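You operate a simulated robot arm through the tools that you are given. There is no shell and no other tool.

You are at the controls of a simulated two-armed robot. One attempt, no reset.

TASK
Take both plugs out of the cylinder and draw the rod out to 100 mm on the rule.
Fine: bleed screw open before the plugs, shut before the rod; the plugs stand on the bench; leave the gland alone. Set down upright: purple plug, orange plug.
Where things are to end (x, y in the base frame): purple plug within 0.06 m of [0.42, 0.38]; orange plug within 0.06 m of [0.57, 0.24].

It is judged by the outcome, as a careful person would: the job done as asked, and still so three seconds after it is handed in. It fails if anything else is knocked over, pushed out of place, dropped, spilled or broken.

THE ROBOT
Two 7-joint arms with two-finger grippers on one trunk that stands fixed in place. Base frame: the origin is at the foot of the trunk, x ahead of it, y to its left, z up. Units: m, degrees, N and s.
The left shoulder is at [0.05, 0.191, 1.217], the right one opposite. With the tool pointing down near the work surface each hand reaches from about 0.22 to 0.74 m from the base axis, measured 20 degrees to its own side. Payload 2.69 kg a hand.
Tool frame (each hand has its own): the origin (TCP) lies between the finger pads and is the grasp point; the fingertips stand 0.02 m ahead of it; z points along the fingers, y is the line along which they close. The gripper opens to 0.1 m; its body begins 0.063 m behind the TCP.
Orientation is that of the tool frame in the base frame, as a unit quaternion [x, y, z, w]. With the fingers straight down and closing along the base's y, the tool's x points along the base's -x, its y along +y and its z along -z.

THE INTERFACE
- The arms move only by the tool step_arm. It takes "left_deltas", "right_deltas" or both (then of equal length, played together; a hand with none holds still); each is text: rows parted by semicolons, each of 7 numbers parted by spaces: the shift along the tool's x, y, z in units of 300 mm (1.0 is 300 mm), then the turn, a rotation vector about the tool's x, y, z in units of 60 degrees (1.0 is 60 degrees), then the gripper command, from -1 (fully open) to 1 (shut), values between in proportion. In form: x y z ax ay az jaw; .... A call has 1 to 20 rows; each row is the pose to reach, as a shift and turn from the pose commanded when the call began, along the tool's axes at that moment. A call with a number of a shift or a turn outside -1 to 1 is refused whole. A row lasts 0.2 s, in which the tool goes at most 0.05 m and 8.6 degrees; a call with a longer step from one row to the next is refused whole, and so is a gripper value outside its range. A pose out of reach is approached as far as the arm can. The call stops where the force on the tool passes 40 N (or 10 N more than at its start, if that is more) or the arm is blocked; 0.2 s more then pass. Each finger travels about 0.153 m/s and halts on what it meets, pressing with about 32 N; the grip force reading is that of the motor and also rises with nothing between the fingers. The clock runs only during rows and for 0.2 s after the last one: add rows that repeat a pose to give the fingers time. It gives the time, the measured TCP pose, the force on the tool (base axes), the opening and the grip force at its end, in the units of the frame above (readings bear some noise), with the torque about the TCP (base axes, N m) and any sound that the robot's microphone picked up, and new pictures: "pictures" is both (left out), scene, wrist or none (wrist: the cameras of the hands that moved).
- Cameras (640 x 400 px; columns grow to the right, rows downward): "scene" is now at [0.1136, 0.055, 1.3959]; the picture's right is [0.60, -0.80, 0.00], its down [-0.39, -0.29, -0.87] and it looks along [0.70, 0.53, -0.49] (base axes); focal length 292 px, centre (320, 200). "left" rides on the left gripper at [0.07, 0.019, -0.099] in its tool frame; the picture's right is [-0.26, 0.97, 0.00], its down [-0.75, -0.20, -0.63] and it looks along [-0.61, -0.16, 0.78] (tool axes); focal length 230 px, centre (320, 200). "right" rides on the right gripper at [0.07, -0.019, -0.099] in its tool frame; the picture's right is [0.26, 0.97, 0.00], its down [-0.75, 0.20, -0.63] and it looks along [-0.61, 0.16, 0.78] (tool axes); focal length 230 px, centre (320, 200). There is no depth. A picture from a camera that has moved, and an enlarged one, comes with that camera's place and axes in the base frame and with its lens.
- lift_body(by): slides the trunk up (or, below 0, down) by that many m; the arms and the scene camera ride with it, the base frame stays. It gives what a move gives, with no picture.
- aim_head(pan, tilt): turns the head with the scene camera to pan (to the left, within 80 degrees either way) and tilt (down, from -29 to 69), counted from straight ahead of the robot. It gives what a move gives, and a new picture of the scene camera.
- close_up(camera, box): a new picture of the part [left, top, right, bottom] of that camera's present view, enlarged. It takes no simulated time.
- hand_in(): hands the job in; it is judged then, once.

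Places have to be worked out from the pictures, the camera data and where the tool is seen. Open the grippers and draw the arms clear of the work before you hand the job in, unless the task says otherwise.

The tools are called by a JSON object that holds its "name" and its "arguments". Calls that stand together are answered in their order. step_arm: Moves the arms, as the interface text tells. Its arguments: {"type":"object","properties":{"left_deltas":{"type":"string"},"right_deltas":{"type":"string"},"pictures":{"type":"string","enum":["both","scene","wrist","none"]}},"required":[]} The other tools are called the same way: lift_body (by) moves the trunk up or down; aim_head (pan, tilt) turns the head that bears the scene camera; close_up (camera, box) takes an enlarged picture of a part of a camera's view; hand_in () hands the job in.

At the start:

```text
time: 0.0
left_eef_pos: [0.2987, 0.4022, 1.2512]
left_tool_rot: [-0.001, 1.0, 0.0, 0.001]
left_ft_force: [1.0, 0.3, -0.8]
left_wrist_torque: [-0.04, 0.0, 0.01]
left_gripper_width: 0.1
left_grasp_force: 0.1
right_eef_pos: [0.444, 0.0373, 1.2076]
right_tool_rot: [0.0, 1.0, 0.001, 0.0]
right_ft_force: [-0.1, 0.0, 0.0]
right_wrist_torque: [0.0, -0.02, -0.02]
right_gripper_width: 0.1001
right_grasp_force: 0.0
trunk travel left (down, up): [-0.275, 0.048]
head pan, tilt (commanded): [37.0, 29.3]
```

scene: 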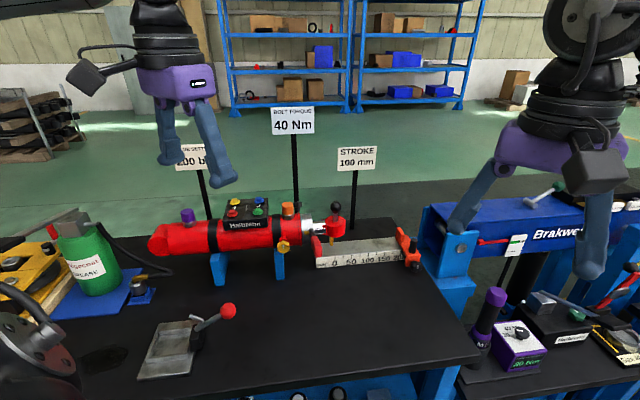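
right: 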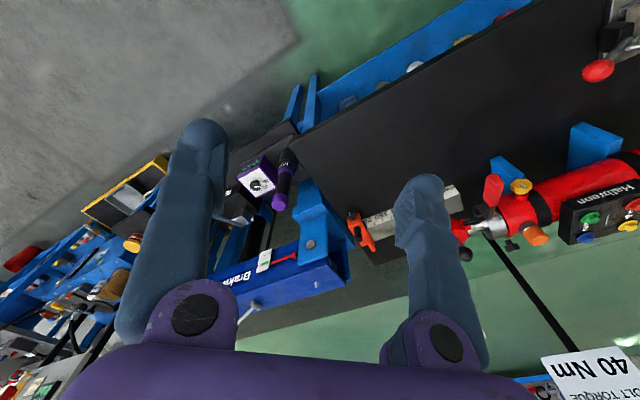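
left: 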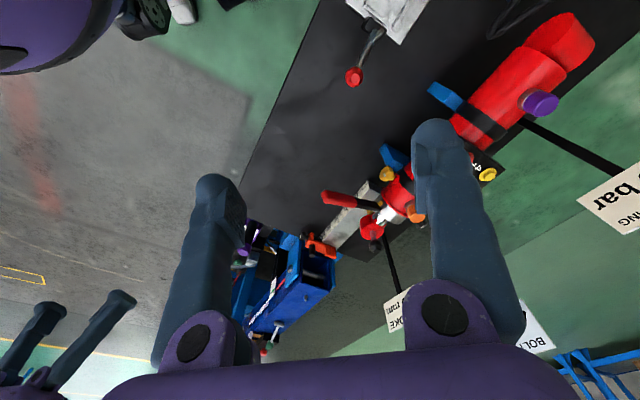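

The scene shows a red cylinder with purple and orange plugs on a bench, a rule to its right and a rod with a handle. I'll enlarge the scene view to tell the parts apart.

{"name": "close_up", "arguments": {"camera": "scene", "box": [140, 180, 300, 280]}}

{"name": "close_up", "arguments": {"camera": "scene", "box": [260, 180, 440, 290]}}

{"name": "close_up", "arguments": {"camera": "scene", "box": [0, 200, 260, 400]}}

{"name": "close_up", "arguments": {"camera": "left", "box": [310, 0, 640, 280]}}

{"name": "close_up", "arguments": {"camera": "right", "box": [340, 120, 640, 300]}}

```text
4.00 times, centred on (220, 230) of scene
camera zoom: at [0.1136, 0.055, 1.3959], right [0.6, -0.8, 0.0], down [-0.39, -0.29, -0.87], along [0.7, 0.53, -0.49], focal length 1168 px, centre (720, 80)
```

zoom: 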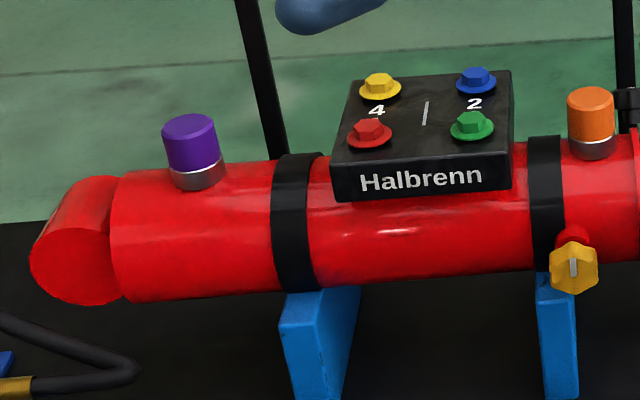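

```text
3.56 times, centred on (350, 235) of scene
camera zoom: at [0.1136, 0.055, 1.3959], right [0.6, -0.8, 0.0], down [-0.39, -0.29, -0.87], along [0.7, 0.53, -0.49], focal length 1038 px, centre (213, 76)
```

zoom: 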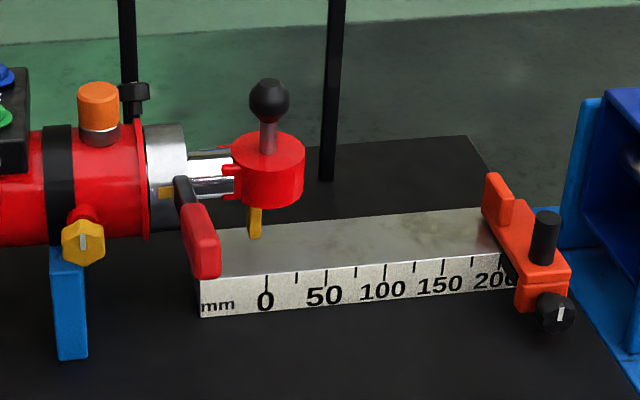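

```text
2.00 times, centred on (130, 300) of scene
camera zoom: at [0.1136, 0.055, 1.3959], right [0.6, -0.8, 0.0], down [-0.39, -0.29, -0.87], along [0.7, 0.53, -0.49], focal length 584 px, centre (700, 0)
```

zoom: 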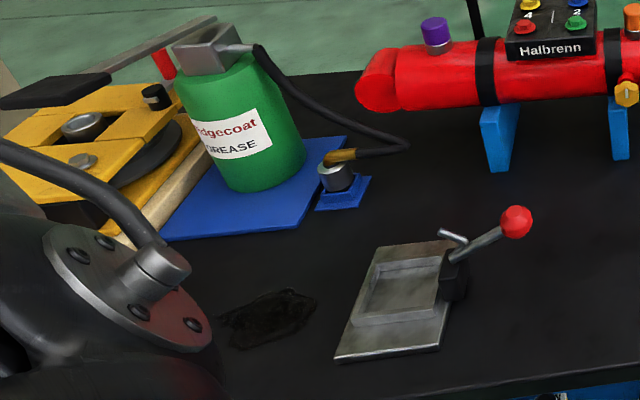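

```text
1.43 times, centred on (475, 140) of left
camera zoom: at [0.2295, 0.4196, 1.3508], right [0.26, 0.97, 0.0], down [0.75, -0.2, 0.63], along [0.61, -0.16, -0.78], focal length 329 px, centre (99, 286)
```

zoom: 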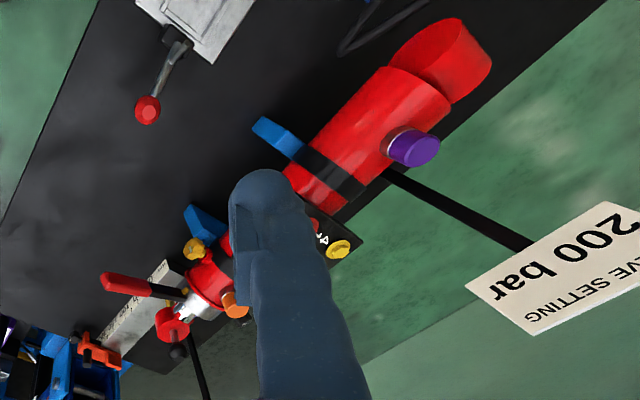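

```text
2.13 times, centred on (490, 210) of right
camera zoom: at [0.372, 0.0197, 1.3055], right [-0.26, 0.97, 0.0], down [0.75, 0.2, 0.63], along [0.61, 0.16, -0.78], focal length 491 px, centre (-43, 179)
```

zoom: 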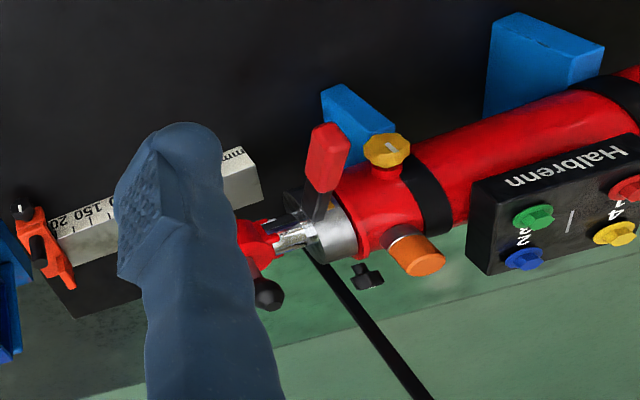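

Triangulating from the views: purple plug ≈ (0.417, 0.714, 0.99), orange plug ≈ (0.588, 0.519, 1.0), yellow bleed screw ≈ (0.53, 0.486, 0.925), rod ball ≈ (0.68, 0.43, 0.99). I'll enlarge the bleed screw, the rod end and pointer, and the plugs.

{"name": "close_up", "arguments": {"camera": "scene", "box": [264, 200, 304, 260]}}

{"name": "close_up", "arguments": {"camera": "scene", "box": [295, 195, 355, 285]}}

{"name": "close_up", "arguments": {"camera": "right", "box": [440, 160, 580, 270]}}

{"name": "close_up", "arguments": {"camera": "left", "box": [310, 140, 440, 260]}}

{"name": "close_up", "arguments": {"camera": "scene", "box": [160, 90, 400, 220]}}

```text
6.67 times, centred on (284, 230) of scene
camera zoom: at [0.1136, 0.055, 1.3959], right [0.6, -0.8, 0.0], down [-0.39, -0.29, -0.87], along [0.7, 0.53, -0.49], focal length 1947 px, centre (560, 0)
```

zoom: 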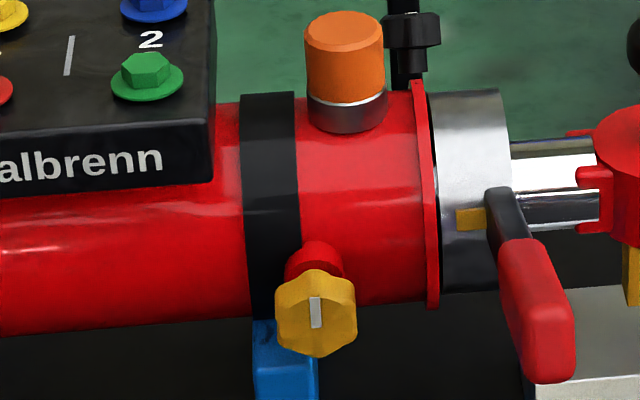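

```text
4.44 times, centred on (325, 240) of scene
camera zoom: at [0.1136, 0.055, 1.3959], right [0.6, -0.8, 0.0], down [-0.39, -0.29, -0.87], along [0.7, 0.53, -0.49], focal length 1298 px, centre (298, 22)
```

zoom: 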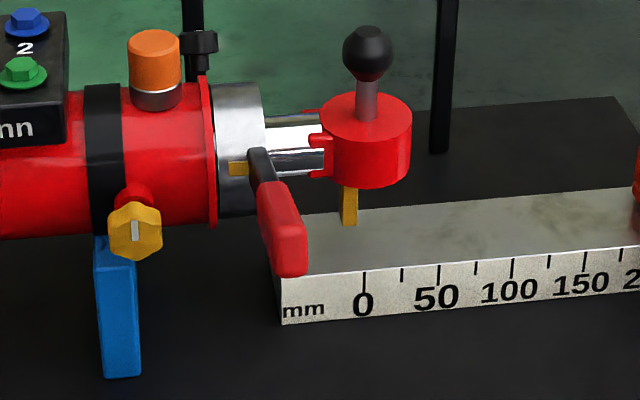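

```text
3.64 times, centred on (510, 215) of right
camera zoom: at [0.372, 0.0197, 1.3055], right [-0.26, 0.97, 0.0], down [0.75, 0.2, 0.63], along [0.61, 0.16, -0.78], focal length 837 px, centre (-371, 146)
```

zoom: 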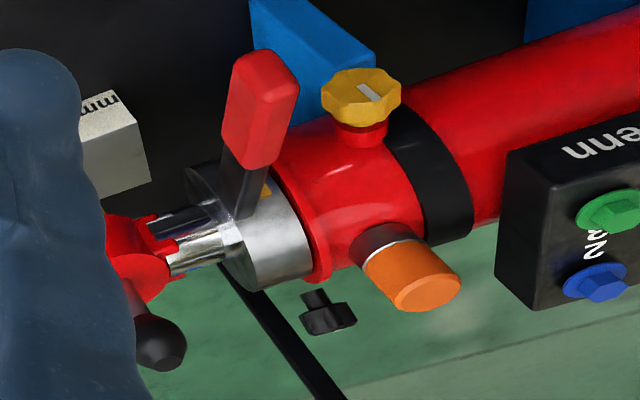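

```text
3.33 times, centred on (375, 200) of left
camera zoom: at [0.2295, 0.4196, 1.3508], right [0.26, 0.97, 0.0], down [0.75, -0.2, 0.63], along [0.61, -0.16, -0.78], focal length 767 px, centre (137, 200)
```

zoom: 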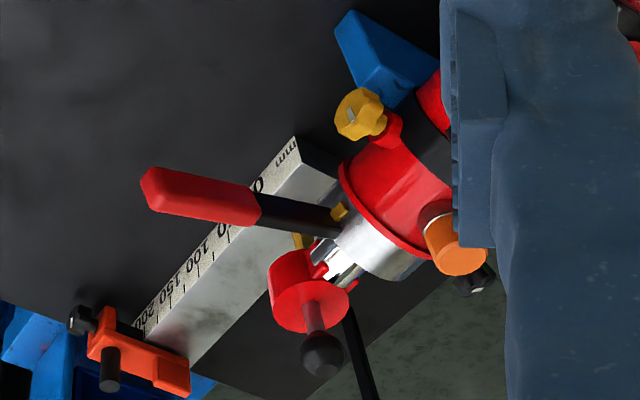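

```text
2.67 times, centred on (280, 155) of scene
camera zoom: at [0.1136, 0.055, 1.3959], right [0.6, -0.8, 0.0], down [-0.39, -0.29, -0.87], along [0.7, 0.53, -0.49], focal length 779 px, centre (427, 320)
```

zoom: 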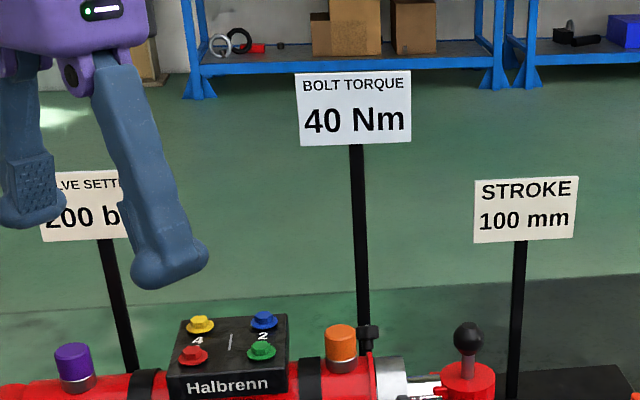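

The bench top comes out at z≈0.80, and the cylinder axis runs along about (0.69, −0.72). I'll swing the left hand toward horizontal in two halves, facing the bleed screw from the robot's side.

{"name": "step_arm", "arguments": {"left_deltas": "-0.0571 -0.0095 0.0476 -0.0408 -0.1014 -0.0408 -1; -0.1143 -0.0191 0.0951 -0.0817 -0.2029 -0.0817 -1; -0.1714 -0.0286 0.1427 -0.1225 -0.3043 -0.1225 -1; -0.2286 -0.0381 0.1903 -0.1633 -0.4057 -0.1633 -1; -0.2857 -0.0476 0.2379 -0.2042 -0.5071 -0.2042 -1; -0.3428 -0.0572 0.2854 -0.245 -0.6086 -0.245 -1; -0.4 -0.0667 0.333 -0.2858 -0.71 -0.2858 -1", "pictures": "both"}}

```text
time: 1.6
left_eef_pos: [0.4179, 0.382, 1.1511]
left_tool_rot: [-0.145, 0.91, 0.145, 0.361]
left_ft_force: [-0.1, 0.3, -1.0]
left_wrist_torque: [0.0, 0.01, 0.0]
left_gripper_width: 0.1002
left_grasp_force: 0.0
right_eef_pos: [0.4447, 0.0387, 1.207]
right_tool_rot: [-0.001, 1.0, 0.0, 0.0]
right_ft_force: [-0.4, -0.2, 0.5]
right_wrist_torque: [0.01, 0.01, 0.01]
right_gripper_width: 0.0999
right_grasp_force: 0.0
trunk travel left (down, up): [-0.275, 0.048]
head pan, tilt (commanded): [37.0, 29.3]
camera scene: at [0.1144, 0.0549, 1.3958], right [0.6, -0.8, 0.0], down [-0.39, -0.29, -0.87], along [0.7, 0.53, -0.49], focal length 292 px, centre (320, 200)
camera left: at [0.3026, 0.3504, 1.1747], right [-0.18, 0.93, 0.33], down [0.21, -0.3, 0.93], along [0.96, 0.24, -0.14], focal length 230 px, centre (320, 200)
```

scene: 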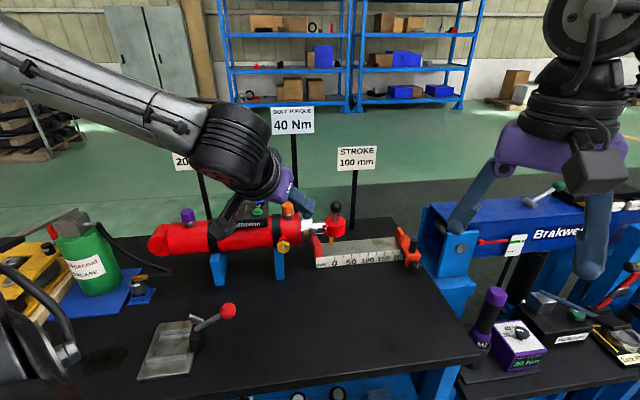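
left: 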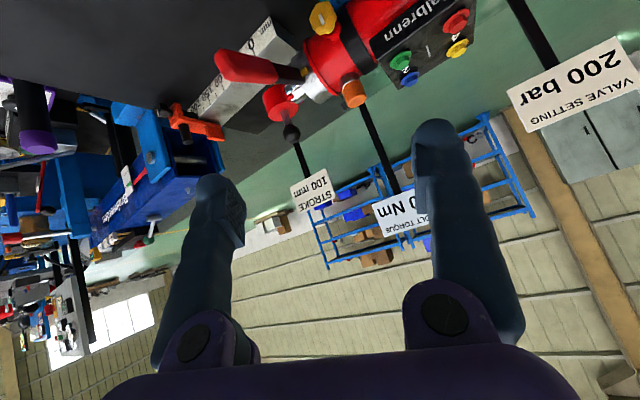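

The half turn went as computed. I'll finish it so the tool is level along (0.72, 0.69), about 0.15 m short of the bleed screw.

{"name": "step_arm", "arguments": {"left_deltas": "0.0697 -0.0171 0.0704 -0.0408 -0.1014 -0.0408 -1; 0.1394 -0.0343 0.1409 -0.0817 -0.2029 -0.0817 -1; 0.2091 -0.0514 0.2113 -0.1225 -0.3043 -0.1225 -1; 0.2789 -0.0686 0.2817 -0.1633 -0.4057 -0.1633 -1; 0.3486 -0.0857 0.3521 -0.2042 -0.5071 -0.2042 -1; 0.4183 -0.1029 0.4226 -0.245 -0.6086 -0.245 -1; 0.488 -0.12 0.493 -0.2858 -0.71 -0.2858 -1", "pictures": "both"}}

```text
time: 3.2
left_eef_pos: [0.4375, 0.4307, 1.0267]
left_tool_rot: [-0.264, 0.658, 0.262, 0.655]
left_ft_force: [-0.5, 0.2, -0.1]
left_wrist_torque: [-0.01, 0.01, 0.01]
left_gripper_width: 0.1001
left_grasp_force: 0.1
left hand out of reach, approached as far as the arm can: row 1, 2, 3, 5, 6, 7
right_eef_pos: [0.444, 0.0374, 1.2068]
right_tool_rot: [0.0, 1.0, 0.0, 0.0]
right_ft_force: [0.2, -0.2, 0.2]
right_wrist_torque: [-0.01, 0.0, -0.01]
right_gripper_width: 0.1
right_grasp_force: 0.1
trunk travel left (down, up): [-0.275, 0.048]
head pan, tilt (commanded): [37.0, 29.3]
camera scene: at [0.1146, 0.0544, 1.3958], right [0.6, -0.8, 0.0], down [-0.39, -0.29, -0.87], along [0.7, 0.53, -0.49], focal length 292 px, centre (320, 200)
camera left: at [0.3532, 0.3742, 0.957], right [-0.67, 0.7, 0.26], down [-0.31, -0.58, 0.75], along [0.67, 0.42, 0.6], focal length 230 px, centre (320, 200)
```

scene: 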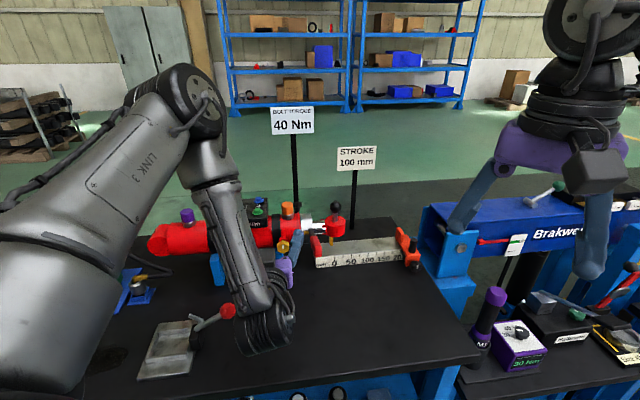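
left: 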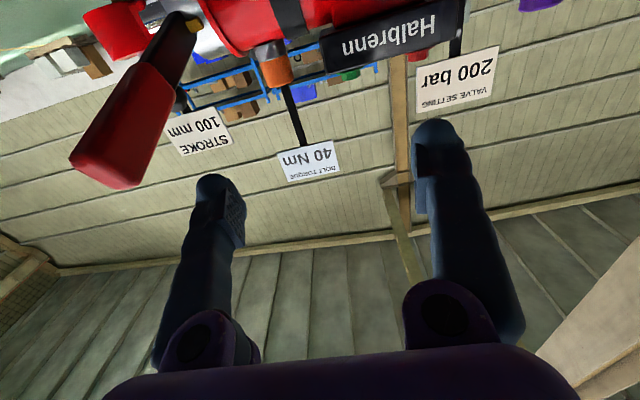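

The level pose at that standoff is too close in for the arm and it stopped at (0.438, 0.431, 1.027). A spot nearer the knob should be reachable, so I'll step forward along the tool axis toward 0.07 m short of the screw and read where it ends up.

{"name": "step_arm", "arguments": {"left_deltas": "0.012 0.0005 0.068 0 0 0 -1; 0.024 0.001 0.137 0 0 0 -1; 0.036 0.0013 0.206 0 0 0 -1; 0.048 0.0017 0.275 0 0 0 -1; 0.048 0.0017 0.275 0 0 0 -1", "pictures": "both"}}

```text
time: 4.4
left_eef_pos: [0.4969, 0.4904, 1.0095]
left_tool_rot: [-0.265, 0.656, 0.264, 0.656]
left_ft_force: [1.2, 0.5, 0.0]
left_wrist_torque: [0.01, -0.02, -0.02]
left_gripper_width: 0.1001
left_grasp_force: 0.0
right_eef_pos: [0.4438, 0.0374, 1.2068]
right_tool_rot: [0.0, 1.0, 0.0, 0.0]
right_ft_force: [0.3, 0.4, -0.9]
right_wrist_torque: [-0.01, -0.03, -0.01]
right_gripper_width: 0.1003
right_grasp_force: 0.1
trunk travel left (down, up): [-0.275, 0.048]
head pan, tilt (commanded): [37.0, 29.3]
camera scene: at [0.1136, 0.0549, 1.396], right [0.6, -0.8, 0.0], down [-0.39, -0.29, -0.87], along [0.7, 0.53, -0.49], focal length 292 px, centre (320, 200)
camera left: at [0.4139, 0.4353, 0.9402], right [-0.67, 0.7, 0.26], down [-0.32, -0.58, 0.75], along [0.67, 0.42, 0.61], focal length 230 px, centre (320, 200)
```

scene: 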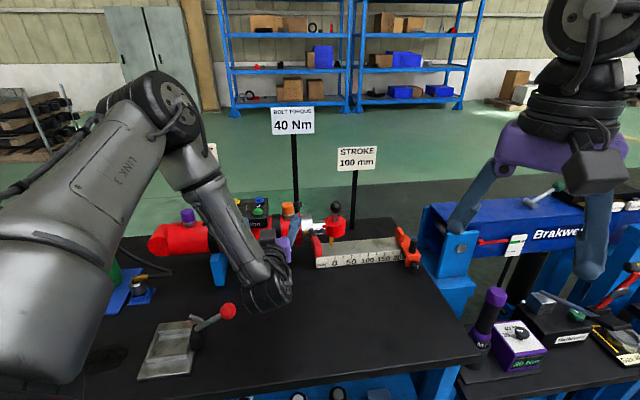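
left: 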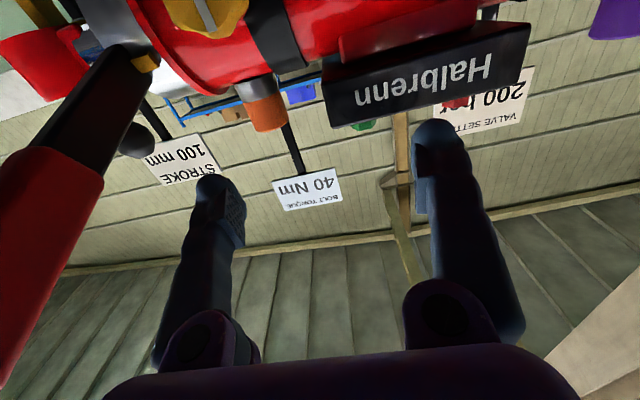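

The clamped pose becomes the commanded one, and the hand is now at (0.497, 0.490, 1.01), level and pointing at the cylinder. The red gland lever juts out beside the screw near (0.50, 0.355, 0.99), so I'll back off and roll the hand so that it closes up and down, away from the lever.

{"name": "step_arm", "arguments": {"left_deltas": "0 0 -0.033 0 0 0 -1; 0 0 -0.067 0 0 0 -1; 0 0 -0.1 0 0 0.1 -1; 0 0 -0.133 0 0 0.22 -1; 0 0 -0.133 0 0 0.35 -1; 0 0 -0.133 0 0 0.48 -1; 0 0 -0.133 0 0 0.61 -1; 0 0 -0.133 0 0 0.74 -1; 0 0 -0.133 0 0 0.87 -1; 0 0 -0.133 0 0 1.0 -1", "pictures": "both"}}

```text
time: 6.6
left_eef_pos: [0.4667, 0.4634, 1.0113]
left_tool_rot: [0.099, 0.7, 0.557, 0.435]
left_ft_force: [-0.1, 0.9, -0.2]
left_wrist_torque: [0.04, 0.02, 0.0]
left_gripper_width: 0.1002
left_grasp_force: 0.0
right_eef_pos: [0.4427, 0.0385, 1.2077]
right_tool_rot: [0.0, 1.0, 0.0, -0.001]
right_ft_force: [0.7, -0.6, -0.9]
right_wrist_torque: [-0.05, 0.0, 0.01]
right_gripper_width: 0.1
right_grasp_force: 0.0
trunk travel left (down, up): [-0.275, 0.048]
head pan, tilt (commanded): [37.0, 29.3]
camera scene: at [0.1136, 0.055, 1.3959], right [0.6, -0.8, 0.0], down [-0.39, -0.29, -0.87], along [0.7, 0.53, -0.49], focal length 292 px, centre (320, 200)
camera left: at [0.3485, 0.4451, 0.9929], right [-0.18, 0.19, 0.97], down [0.07, -0.98, 0.2], along [0.98, 0.1, 0.16], focal length 230 px, centre (320, 200)
```

scene: 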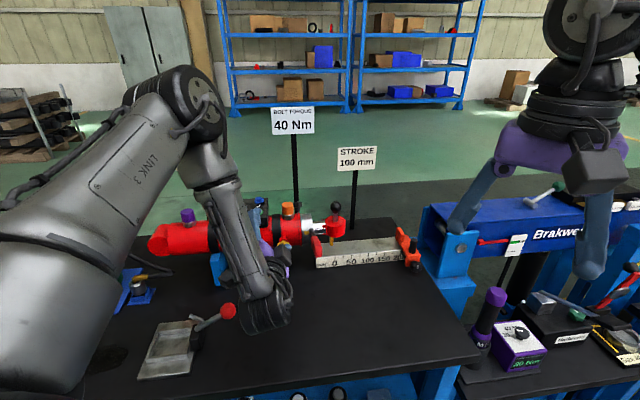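
left: 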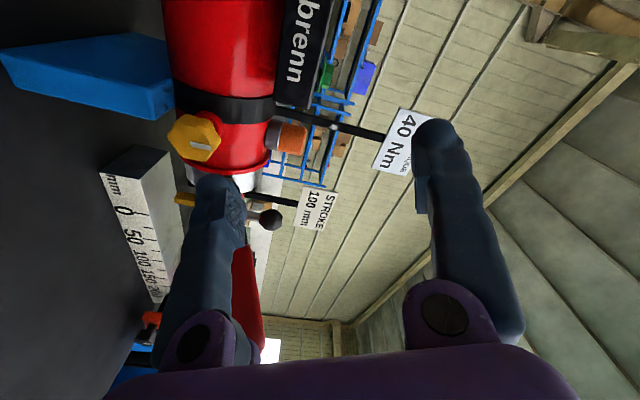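

The roll is partway and this view now shows the screw face-on. I'll enlarge it to read the mark and check the clearances.

{"name": "close_up", "arguments": {"camera": "left", "box": [90, 60, 330, 310]}}

{"name": "close_up", "arguments": {"camera": "scene", "box": [200, 180, 380, 300]}}

{"name": "close_up", "arguments": {"camera": "right", "box": [400, 40, 640, 290]}}

```text
1.60 times, centred on (210, 185) of left
camera zoom: at [0.3485, 0.4451, 0.9929], right [-0.18, 0.19, 0.97], down [0.07, -0.98, 0.2], along [0.98, 0.1, 0.16], focal length 368 px, centre (496, 224)
```

zoom: 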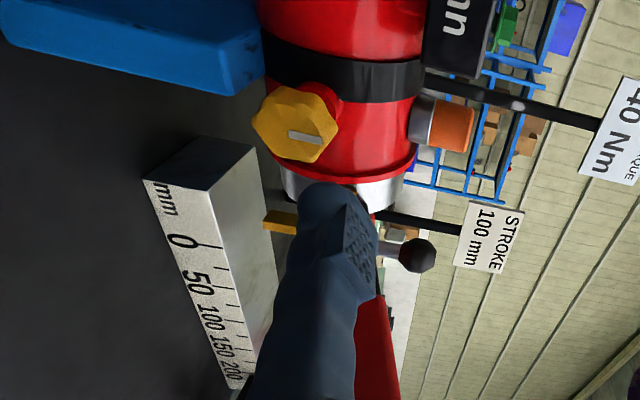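

```text
3.33 times, centred on (290, 240) of scene
camera zoom: at [0.1136, 0.055, 1.3959], right [0.6, -0.8, 0.0], down [-0.39, -0.29, -0.87], along [0.7, 0.53, -0.49], focal length 973 px, centre (420, 67)
```

zoom: 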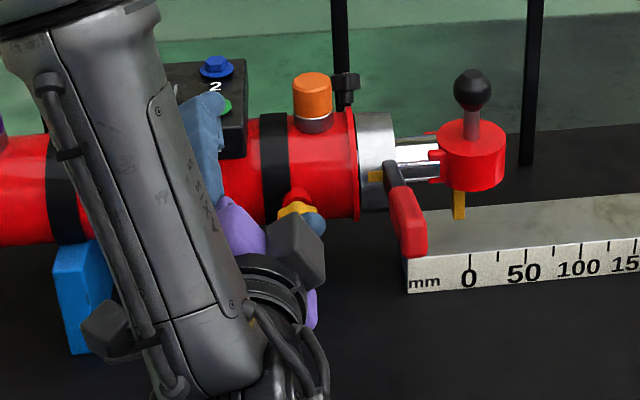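

```text
1.60 times, centred on (520, 165) of right
camera zoom: at [0.3719, 0.0197, 1.3056], right [-0.26, 0.97, 0.0], down [0.75, 0.2, 0.63], along [0.61, 0.16, -0.78], focal length 368 px, centre (0, 256)
```

zoom: 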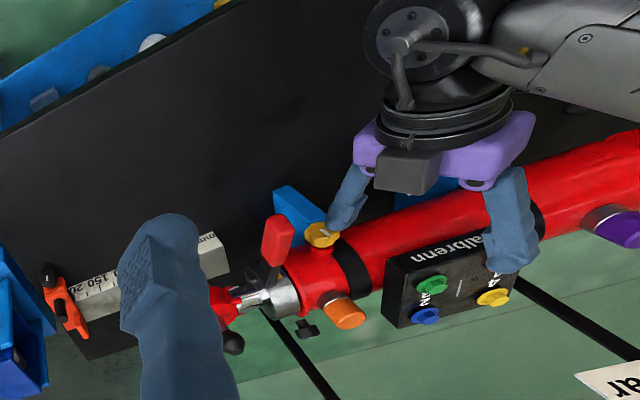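

The screw's mark points straight up now (radial from its centre), and the gland lever runs in the plane about 75 mm to the right of the screw axis, rising toward the robot. I'll roll on to 120° and come down level with the screw, still short of it.

{"name": "step_arm", "arguments": {"left_deltas": "0.006 -0.029 -0.01 0 0 0.1 -1; 0.012 -0.058 -0.02 0 0 0.2 -1; 0.018 -0.087 -0.03 0 0 0.3 -1; 0.024 -0.115 -0.04 0 0 0.4 -1; 0.03 -0.144 -0.04 0 0 0.5 -1; 0.036 -0.173 -0.04 0 0 0.6 -1; 0.042 -0.202 -0.04 0 0 0.7 -1; 0.048 -0.231 -0.04 0 0 0.8 -1; 0.054 -0.26 -0.04 0 0 0.9 -1; 0.06 -0.289 -0.04 0 0 1.0 -1", "pictures": "both"}}

```text
time: 8.8
left_eef_pos: [0.4755, 0.4665, 1.0096]
left_tool_rot: [0.436, 0.557, 0.7, 0.098]
left_ft_force: [-0.2, 0.0, -0.1]
left_wrist_torque: [-0.02, -0.01, 0.02]
left_gripper_width: 0.1001
left_grasp_force: 0.1
left hand out of reach, approached as far as the arm can: row 1, 2, 3, 4, 5, 6, 7, 8, 9, 10
right_eef_pos: [0.4432, 0.0383, 1.2074]
right_tool_rot: [0.0, 1.0, 0.0, 0.001]
right_ft_force: [-0.5, 1.2, 0.0]
right_wrist_torque: [0.0, -0.01, 0.02]
right_gripper_width: 0.0998
right_grasp_force: 0.0
trunk travel left (down, up): [-0.275, 0.048]
head pan, tilt (commanded): [37.0, 29.3]
camera scene: at [0.1137, 0.055, 1.3959], right [0.6, -0.8, 0.0], down [-0.39, -0.29, -0.87], along [0.7, 0.53, -0.49], focal length 292 px, centre (320, 200)
camera left: at [0.3693, 0.4339, 1.0618], right [0.49, -0.51, 0.71], down [-0.07, -0.83, -0.55], along [0.87, 0.22, -0.45], focal length 230 px, centre (320, 200)
```

scene: 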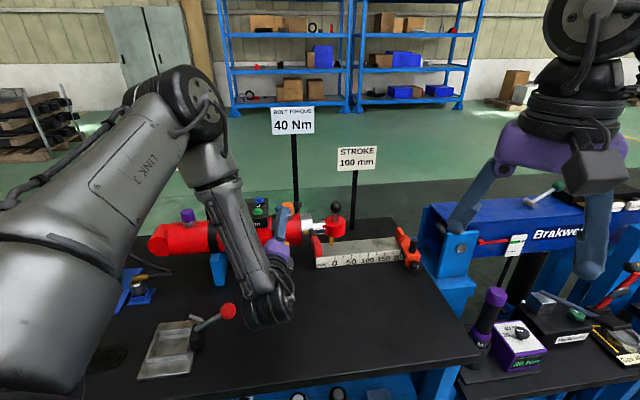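
left: 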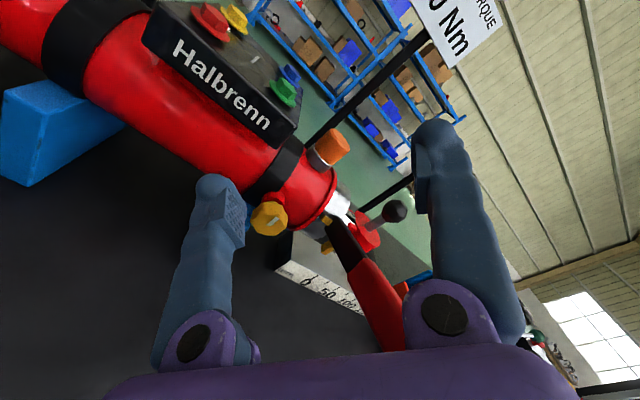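

The roll reached 120° but the arm can't go lower in this posture, so I'll lower with the trunk instead. First I'll enlarge the wrist view to fix the screw's position more exactly.

{"name": "close_up", "arguments": {"camera": "left", "box": [200, 110, 440, 310]}}

{"name": "close_up", "arguments": {"camera": "right", "box": [440, 140, 600, 240]}}

{"name": "close_up", "arguments": {"camera": "scene", "box": [220, 190, 380, 340]}}

```text
2.00 times, centred on (320, 210) of left
camera zoom: at [0.3693, 0.4339, 1.0618], right [0.49, -0.51, 0.71], down [-0.07, -0.83, -0.55], along [0.87, 0.22, -0.45], focal length 460 px, centre (320, 180)
```

zoom: 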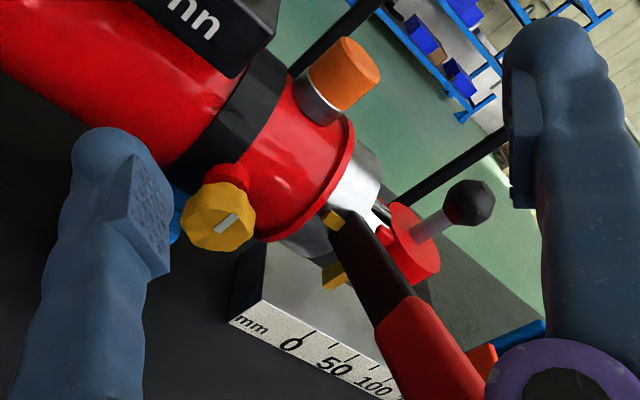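

```text
4.00 times, centred on (520, 190) of right
camera zoom: at [0.372, 0.0197, 1.3055], right [-0.26, 0.97, 0.0], down [0.75, 0.2, 0.63], along [0.61, 0.16, -0.78], focal length 920 px, centre (-480, 240)
```

zoom: 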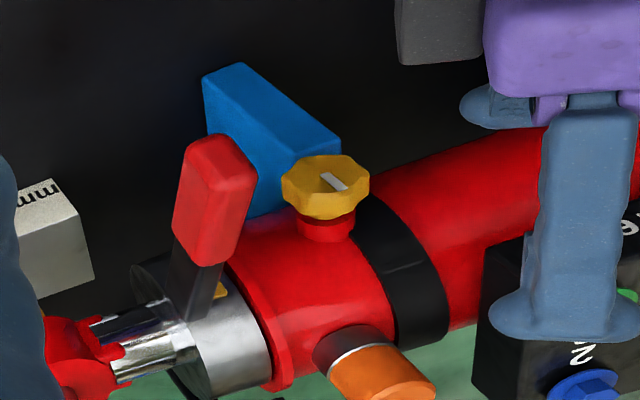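

```text
2.67 times, centred on (300, 265) of scene
camera zoom: at [0.1137, 0.055, 1.3959], right [0.6, -0.8, 0.0], down [-0.39, -0.29, -0.87], along [0.7, 0.53, -0.49], focal length 779 px, centre (373, 27)
```

zoom: 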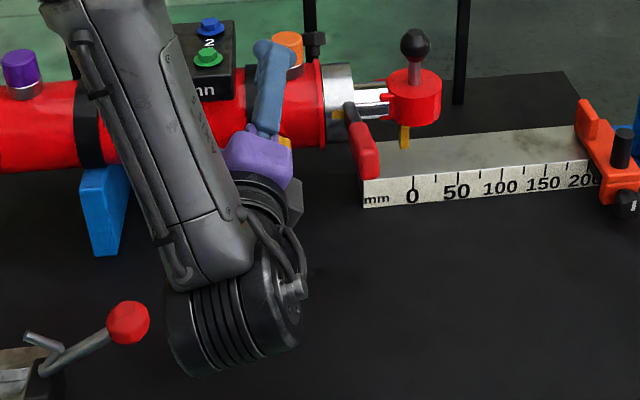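

The screw face sits at about (0.528, 0.4835, 0.928), facing straight along the tool axis. I'll lower the trunk by 0.081 m so the hand arrives level with it while still 28 mm short of it.

{"name": "lift_body", "arguments": {"by": -0.081}}

```text
time: 10.0
left_eef_pos: [0.4751, 0.4655, 0.9297]
left_tool_rot: [0.436, 0.557, 0.7, 0.1]
left_ft_force: [0.3, 1.1, 0.3]
left_wrist_torque: [0.02, -0.02, 0.04]
left_gripper_width: 0.0999
left_grasp_force: 0.0
right_eef_pos: [0.4432, 0.0376, 1.1263]
right_tool_rot: [0.001, 1.0, 0.0, 0.0]
right_ft_force: [-0.1, 0.4, -0.4]
right_wrist_torque: [-0.02, 0.0, 0.04]
right_gripper_width: 0.1
right_grasp_force: 0.1
trunk travel left (down, up): [-0.194, 0.129]
head pan, tilt (commanded): [37.0, 29.3]
```

The hand is level with the screw at z≈0.93. Now I'll slide it sideways by 24 mm to line up with the screw axis, without moving forward.

{"name": "step_arm", "arguments": {"left_deltas": "-0.0233 0.0134 0 0 0 0 -1; -0.0466 0.0269 0 0 0 0 -1; -0.0699 0.0403 0 0 0 0 -1; -0.0699 0.0403 0 0 0 0 -1", "pictures": "both"}}

```text
time: 11.0
left_eef_pos: [0.4915, 0.4525, 0.9365]
left_tool_rot: [0.435, 0.558, 0.699, 0.098]
left_ft_force: [-0.1, -0.6, 0.0]
left_wrist_torque: [0.04, 0.04, 0.01]
left_gripper_width: 0.1001
left_grasp_force: 0.1
left hand out of reach, approached as far as the arm can: row 2, 3, 4
right_eef_pos: [0.4441, 0.0371, 1.1271]
right_tool_rot: [0.0, 1.0, 0.001, 0.0]
right_ft_force: [-0.2, 0.6, 0.1]
right_wrist_torque: [-0.01, 0.0, 0.0]
right_gripper_width: 0.0999
right_grasp_force: 0.1
trunk travel left (down, up): [-0.194, 0.129]
head pan, tilt (commanded): [37.0, 29.3]
camera scene: at [0.1136, 0.055, 1.3149], right [0.6, -0.8, 0.0], down [-0.39, -0.29, -0.87], along [0.7, 0.53, -0.49], focal length 292 px, centre (320, 200)
camera left: at [0.3851, 0.42, 0.9877], right [0.49, -0.51, 0.71], down [-0.07, -0.83, -0.55], along [0.87, 0.22, -0.45], focal length 230 px, centre (320, 200)
```

scene: 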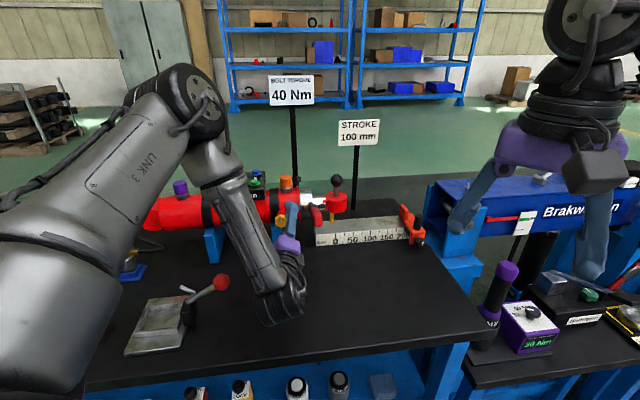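
left: 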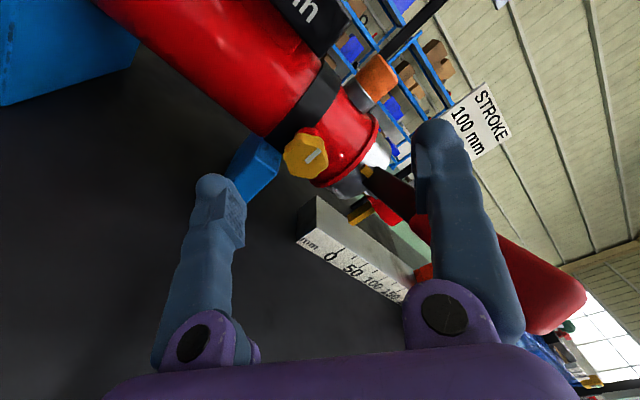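

The hand is now within 3 mm of the screw axis laterally and about 8 mm high. I'll roll back 25° for better lever clearance and drop the trunk 8 mm.

{"name": "step_arm", "arguments": {"left_deltas": "0 0 0 0 0 -0.1 -1; 0 0 0 0 0 -0.2 -1; 0 0 0 0 0 -0.3 -1; 0 0 0 0 0 -0.4167 -1; 0 0 0 0 0 -0.4167 -1", "pictures": "none"}}

{"name": "lift_body", "arguments": {"by": -0.008}}

```text
time: 12.2
left_eef_pos: [0.4914, 0.4525, 0.9371]
left_tool_rot: [0.304, 0.639, 0.662, 0.249]
left_ft_force: [0.5, 0.4, 0.8]
left_wrist_torque: [-0.01, 0.01, -0.05]
left_gripper_width: 0.1
left_grasp_force: 0.1
right_eef_pos: [0.4437, 0.0376, 1.1259]
right_tool_rot: [0.0, 1.0, 0.0, 0.0]
right_ft_force: [0.9, -0.7, -0.2]
right_wrist_torque: [0.02, 0.02, 0.0]
right_gripper_width: 0.1003
right_grasp_force: 0.0
trunk travel left (down, up): [-0.194, 0.129]
head pan, tilt (commanded): [37.0, 29.3]
```

```text
time: 12.8
left_eef_pos: [0.4923, 0.4523, 0.9302]
left_tool_rot: [0.304, 0.638, 0.662, 0.249]
left_ft_force: [0.1, -0.1, 0.2]
left_wrist_torque: [0.01, 0.02, 0.02]
left_gripper_width: 0.0997
left_grasp_force: 0.1
right_eef_pos: [0.4433, 0.0375, 1.118]
right_tool_rot: [-0.001, 1.0, 0.001, 0.0]
right_ft_force: [-0.4, 0.4, 0.2]
right_wrist_torque: [-0.02, -0.02, 0.01]
right_gripper_width: 0.0999
right_grasp_force: 0.0
trunk travel left (down, up): [-0.186, 0.137]
head pan, tilt (commanded): [37.0, 29.3]
```

Reading: TCP (0.492, 0.452, 0.930), about 46 mm from the screw's face. I'll advance 20 mm and check the wrist view before closing in.

{"name": "step_arm", "arguments": {"left_deltas": "-0.004 -0.002 0.033 0 0 0 -1; -0.008 -0.005 0.067 0 0 0 -1; -0.008 -0.005 0.067 0 0 0 -1", "pictures": "both"}}

{"name": "close_up", "arguments": {"camera": "left", "box": [160, 80, 520, 340]}}

{"name": "close_up", "arguments": {"camera": "right", "box": [400, 100, 640, 260]}}

```text
time: 13.6
left_eef_pos: [0.5075, 0.4649, 0.9269]
left_tool_rot: [0.305, 0.639, 0.662, 0.248]
left_ft_force: [0.8, -0.1, -1.0]
left_wrist_torque: [-0.01, 0.0, -0.04]
left_gripper_width: 0.0998
left_grasp_force: 0.0
right_eef_pos: [0.4431, 0.038, 1.1185]
right_tool_rot: [0.0, 1.0, 0.0, 0.0]
right_ft_force: [0.1, 0.5, 0.9]
right_wrist_torque: [-0.01, 0.0, 0.02]
right_gripper_width: 0.1002
right_grasp_force: 0.1
trunk travel left (down, up): [-0.186, 0.137]
head pan, tilt (commanded): [37.0, 29.3]
camera scene: at [0.1136, 0.0549, 1.3069], right [0.6, -0.8, 0.0], down [-0.39, -0.29, -0.87], along [0.7, 0.53, -0.49], focal length 292 px, centre (320, 200)
camera left: at [0.3893, 0.4449, 0.9516], right [0.24, -0.24, 0.94], down [0.05, -0.96, -0.26], along [0.97, 0.11, -0.21], focal length 230 px, centre (320, 200)
```

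scene: 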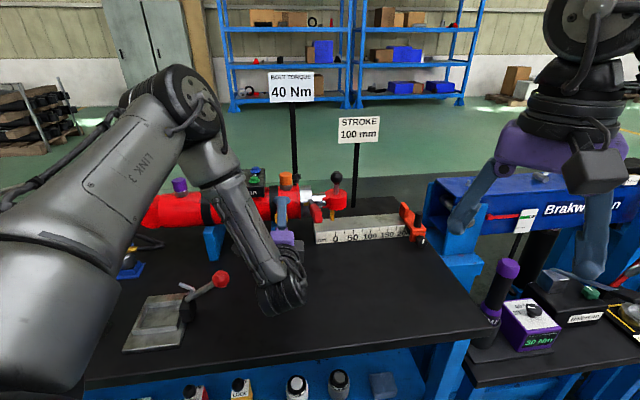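
left: 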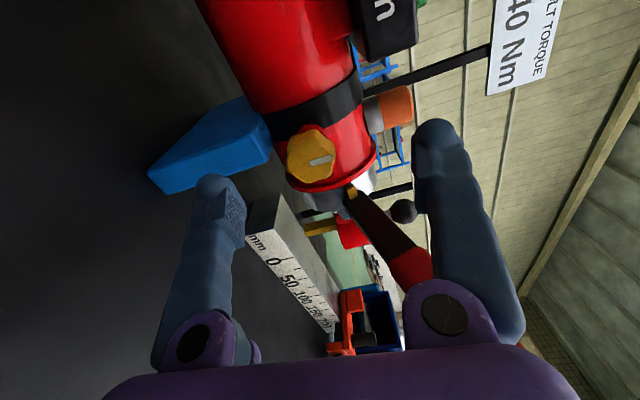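

```text
1.54 times, centred on (340, 210) of left
camera zoom: at [0.3893, 0.4449, 0.9516], right [0.24, -0.24, 0.94], down [0.05, -0.96, -0.26], along [0.97, 0.11, -0.21], focal length 354 px, centre (289, 185)
```

zoom: 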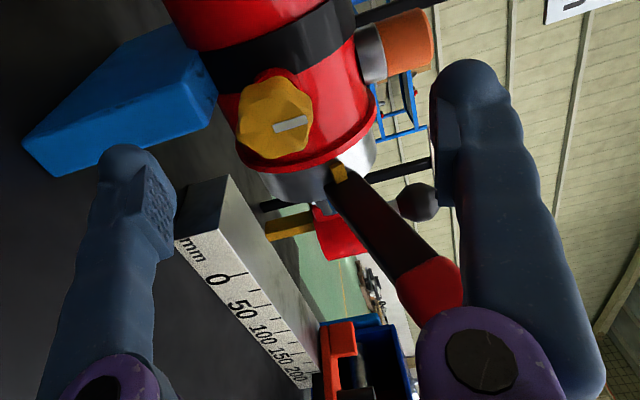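

```text
2.50 times, centred on (520, 180) of right
camera zoom: at [0.3719, 0.0196, 1.2166], right [-0.26, 0.97, 0.0], down [0.75, 0.2, 0.63], along [0.61, 0.16, -0.78], focal length 575 px, centre (-180, 250)
```

zoom: 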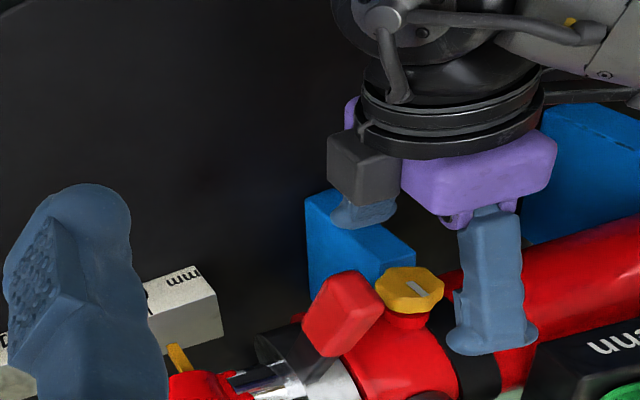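

The mark sits on the tool axis in the wrist view, within a pixel, and the screw's face is about 30 mm ahead of the TCP. I'll advance 22 mm so the fingertips straddle the knob, then close gently.

{"name": "step_arm", "arguments": {"left_deltas": "0 0 0.025 0 0 0 -1; 0 0 0.05 0 0 0 -1; 0 0 0.0733 0 0 0 -1; 0 0 0.0733 0 0 0 -1", "pictures": "wrist"}}

```text
time: 14.6
left_eef_pos: [0.5249, 0.4803, 0.9267]
left_tool_rot: [0.305, 0.638, 0.661, 0.249]
left_ft_force: [0.0, -0.4, -0.3]
left_wrist_torque: [-0.01, 0.0, -0.01]
left_gripper_width: 0.1
left_grasp_force: 0.0
right_eef_pos: [0.4434, 0.0385, 1.1176]
right_tool_rot: [0.001, 1.0, 0.0, 0.0]
right_ft_force: [-0.5, -0.9, 0.1]
right_wrist_torque: [-0.02, -0.01, -0.01]
right_gripper_width: 0.0997
right_grasp_force: 0.1
trunk travel left (down, up): [-0.186, 0.137]
head pan, tilt (commanded): [37.0, 29.3]
camera left: at [0.4061, 0.4601, 0.9522], right [0.24, -0.24, 0.94], down [0.05, -0.96, -0.26], along [0.97, 0.11, -0.21], focal length 230 px, centre (320, 200)
```

left: 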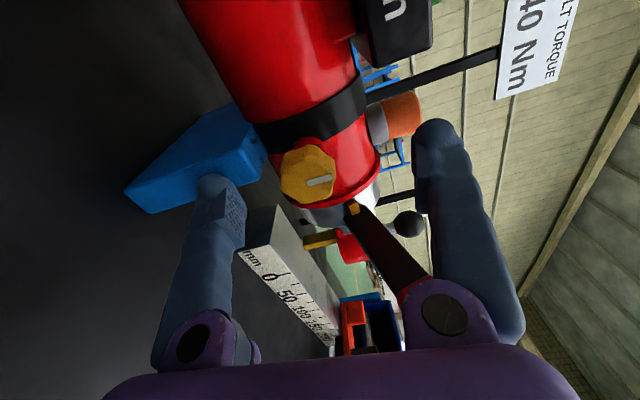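

The fingertips now straddle the knob, with its mark still on the axis. Closing the gripper on it.

{"name": "step_arm", "arguments": {"left_deltas": "0 0 0 0 0 0 0; 0 0 0 0 0 0 0.3; 0 0 0 0 0 0 1; 0 0 0 0 0 0 1", "pictures": "wrist"}}

{"name": "close_up", "arguments": {"camera": "left", "box": [220, 90, 440, 290]}}

```text
time: 15.6
left_eef_pos: [0.5238, 0.4817, 0.9216]
left_tool_rot: [0.309, 0.642, 0.657, 0.245]
left_ft_force: [-5.6, -5.3, -35.1]
left_wrist_torque: [-0.15, 0.19, 0.41]
left_gripper_width: 0.0308
left_grasp_force: 44.7
right_eef_pos: [0.445, 0.0401, 1.1175]
right_tool_rot: [0.0, 1.0, -0.001, -0.001]
right_ft_force: [-0.2, -0.5, -0.3]
right_wrist_torque: [-0.01, 0.02, -0.01]
right_gripper_width: 0.1
right_grasp_force: 0.0
trunk travel left (down, up): [-0.186, 0.137]
head pan, tilt (commanded): [37.0, 29.3]
camera left: at [0.4063, 0.4617, 0.9471], right [0.25, -0.24, 0.94], down [0.05, -0.97, -0.26], along [0.97, 0.11, -0.23], focal length 230 px, centre (320, 200)
```

left: 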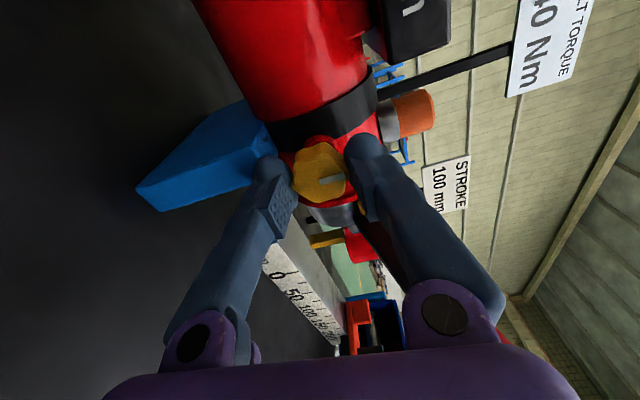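

```text
2.00 times, centred on (330, 190) of left
camera zoom: at [0.4063, 0.4617, 0.9471], right [0.25, -0.24, 0.94], down [0.05, -0.97, -0.26], along [0.97, 0.11, -0.23], focal length 460 px, centre (300, 220)
```

zoom: 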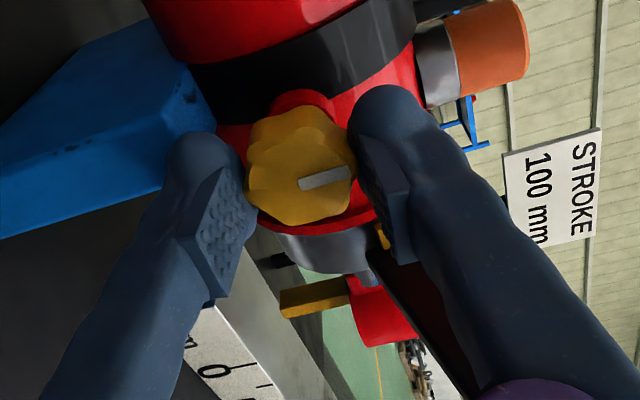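

The mark turned out to be radial: the knob's centre is about 5 mm below where I aimed, and the grip pulled the hand down onto it. I'll ease the command down 5 mm to take off the load, still holding.

{"name": "step_arm", "arguments": {"left_deltas": "0 -0.009 0 0 0 0 1; 0 -0.017 0 0 0 0 1; 0 -0.017 0 0 0 0 1", "pictures": "none"}}

```text
time: 16.4
left_eef_pos: [0.5234, 0.4813, 0.9202]
left_tool_rot: [0.305, 0.64, 0.661, 0.247]
left_ft_force: [-8.7, -0.5, -22.0]
left_wrist_torque: [-0.21, 0.23, -0.25]
left_gripper_width: 0.0307
left_grasp_force: 44.7
right_eef_pos: [0.445, 0.0392, 1.1161]
right_tool_rot: [0.0, 1.0, -0.001, -0.001]
right_ft_force: [0.0, 0.1, -0.6]
right_wrist_torque: [0.01, 0.02, -0.01]
right_gripper_width: 0.0997
right_grasp_force: 0.0
trunk travel left (down, up): [-0.186, 0.137]
head pan, tilt (commanded): [37.0, 29.3]
```

Load is down to 22 N but still pulling the hand down, so the knob centre is a bit lower yet. I'll ease another 3 mm.

{"name": "step_arm", "arguments": {"left_deltas": "0 -0.005 -0.003 0 0 0 1; 0 -0.01 -0.005 0 0 0 1; 0 -0.01 -0.005 0 0 0 1", "pictures": "none"}}

```text
time: 17.1
left_eef_pos: [0.5242, 0.4823, 0.9207]
left_tool_rot: [0.305, 0.639, 0.66, 0.249]
left_ft_force: [7.1, 6.5, -19.6]
left_wrist_torque: [-0.14, 0.15, 0.22]
left_gripper_width: 0.0306
left_grasp_force: 44.9
right_eef_pos: [0.446, 0.0396, 1.1177]
right_tool_rot: [0.0, 1.0, 0.0, -0.001]
right_ft_force: [0.3, -0.4, -0.3]
right_wrist_torque: [-0.02, 0.02, 0.02]
right_gripper_width: 0.0998
right_grasp_force: 0.0
trunk travel left (down, up): [-0.186, 0.137]
head pan, tilt (commanded): [37.0, 29.3]
```

The load hardly changes, so I'll open, read the free pose, and re-centre properly.

{"name": "step_arm", "arguments": {"left_deltas": "0 0 0 0 0 0 0; 0 0 0 0 0 0 0; 0 0 0 0 0 0 0", "pictures": "wrist"}}

{"name": "close_up", "arguments": {"camera": "left", "box": [240, 110, 400, 250]}}

```text
time: 17.9
left_eef_pos: [0.5206, 0.4807, 0.9223]
left_tool_rot: [0.305, 0.639, 0.661, 0.248]
left_ft_force: [-0.1, 0.1, 0.1]
left_wrist_torque: [0.0, -0.04, -0.04]
left_gripper_width: 0.0503
left_grasp_force: 0.0
right_eef_pos: [0.4431, 0.0383, 1.1177]
right_tool_rot: [0.0, 1.0, 0.0, 0.0]
right_ft_force: [0.3, -0.9, -0.5]
right_wrist_torque: [-0.02, 0.0, 0.02]
right_gripper_width: 0.1003
right_grasp_force: 0.1
trunk travel left (down, up): [-0.186, 0.137]
head pan, tilt (commanded): [37.0, 29.3]
camera left: at [0.4039, 0.4601, 0.9472], right [0.24, -0.24, 0.94], down [0.05, -0.96, -0.26], along [0.97, 0.11, -0.21], focal length 230 px, centre (320, 200)
```

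left: 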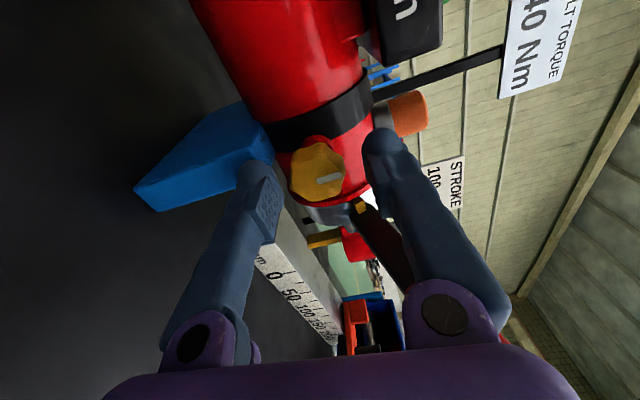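

```text
2.86 times, centred on (320, 180) of left
camera zoom: at [0.4039, 0.4601, 0.9472], right [0.24, -0.24, 0.94], down [0.05, -0.96, -0.26], along [0.97, 0.11, -0.21], focal length 657 px, centre (320, 257)
```

zoom: 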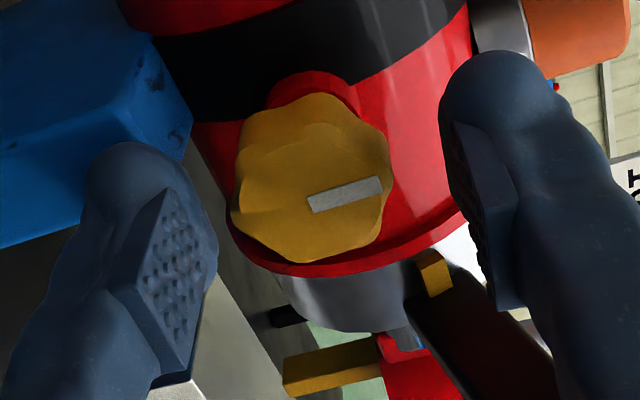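

The free pose shows the knob centre about 1.5 mm below the tool axis. I'll shift down that much, in 2 mm, and close again.

{"name": "step_arm", "arguments": {"left_deltas": "-0.001 -0.005 0.006 0 0 0 0; -0.001 -0.005 0.006 0 0 0 0; -0.001 -0.005 0.006 0 0 0 0.3; -0.001 -0.005 0.006 0 0 0 1; -0.001 -0.005 0.006 0 0 0 1", "pictures": "none"}}

```text
time: 19.1
left_eef_pos: [0.523, 0.4831, 0.9207]
left_tool_rot: [0.306, 0.639, 0.661, 0.247]
left_ft_force: [1.0, 0.0, -8.8]
left_wrist_torque: [-0.06, 0.06, 0.0]
left_gripper_width: 0.0306
left_grasp_force: 45.1
left hand out of reach, approached as far as the arm can: row 1, 2, 3, 4, 5
right_eef_pos: [0.4427, 0.0391, 1.1182]
right_tool_rot: [0.0, 1.0, -0.001, -0.001]
right_ft_force: [-0.9, -0.3, -0.3]
right_wrist_torque: [-0.02, 0.0, -0.03]
right_gripper_width: 0.1
right_grasp_force: 0.1
trunk travel left (down, up): [-0.186, 0.137]
head pan, tilt (commanded): [37.0, 29.3]
```

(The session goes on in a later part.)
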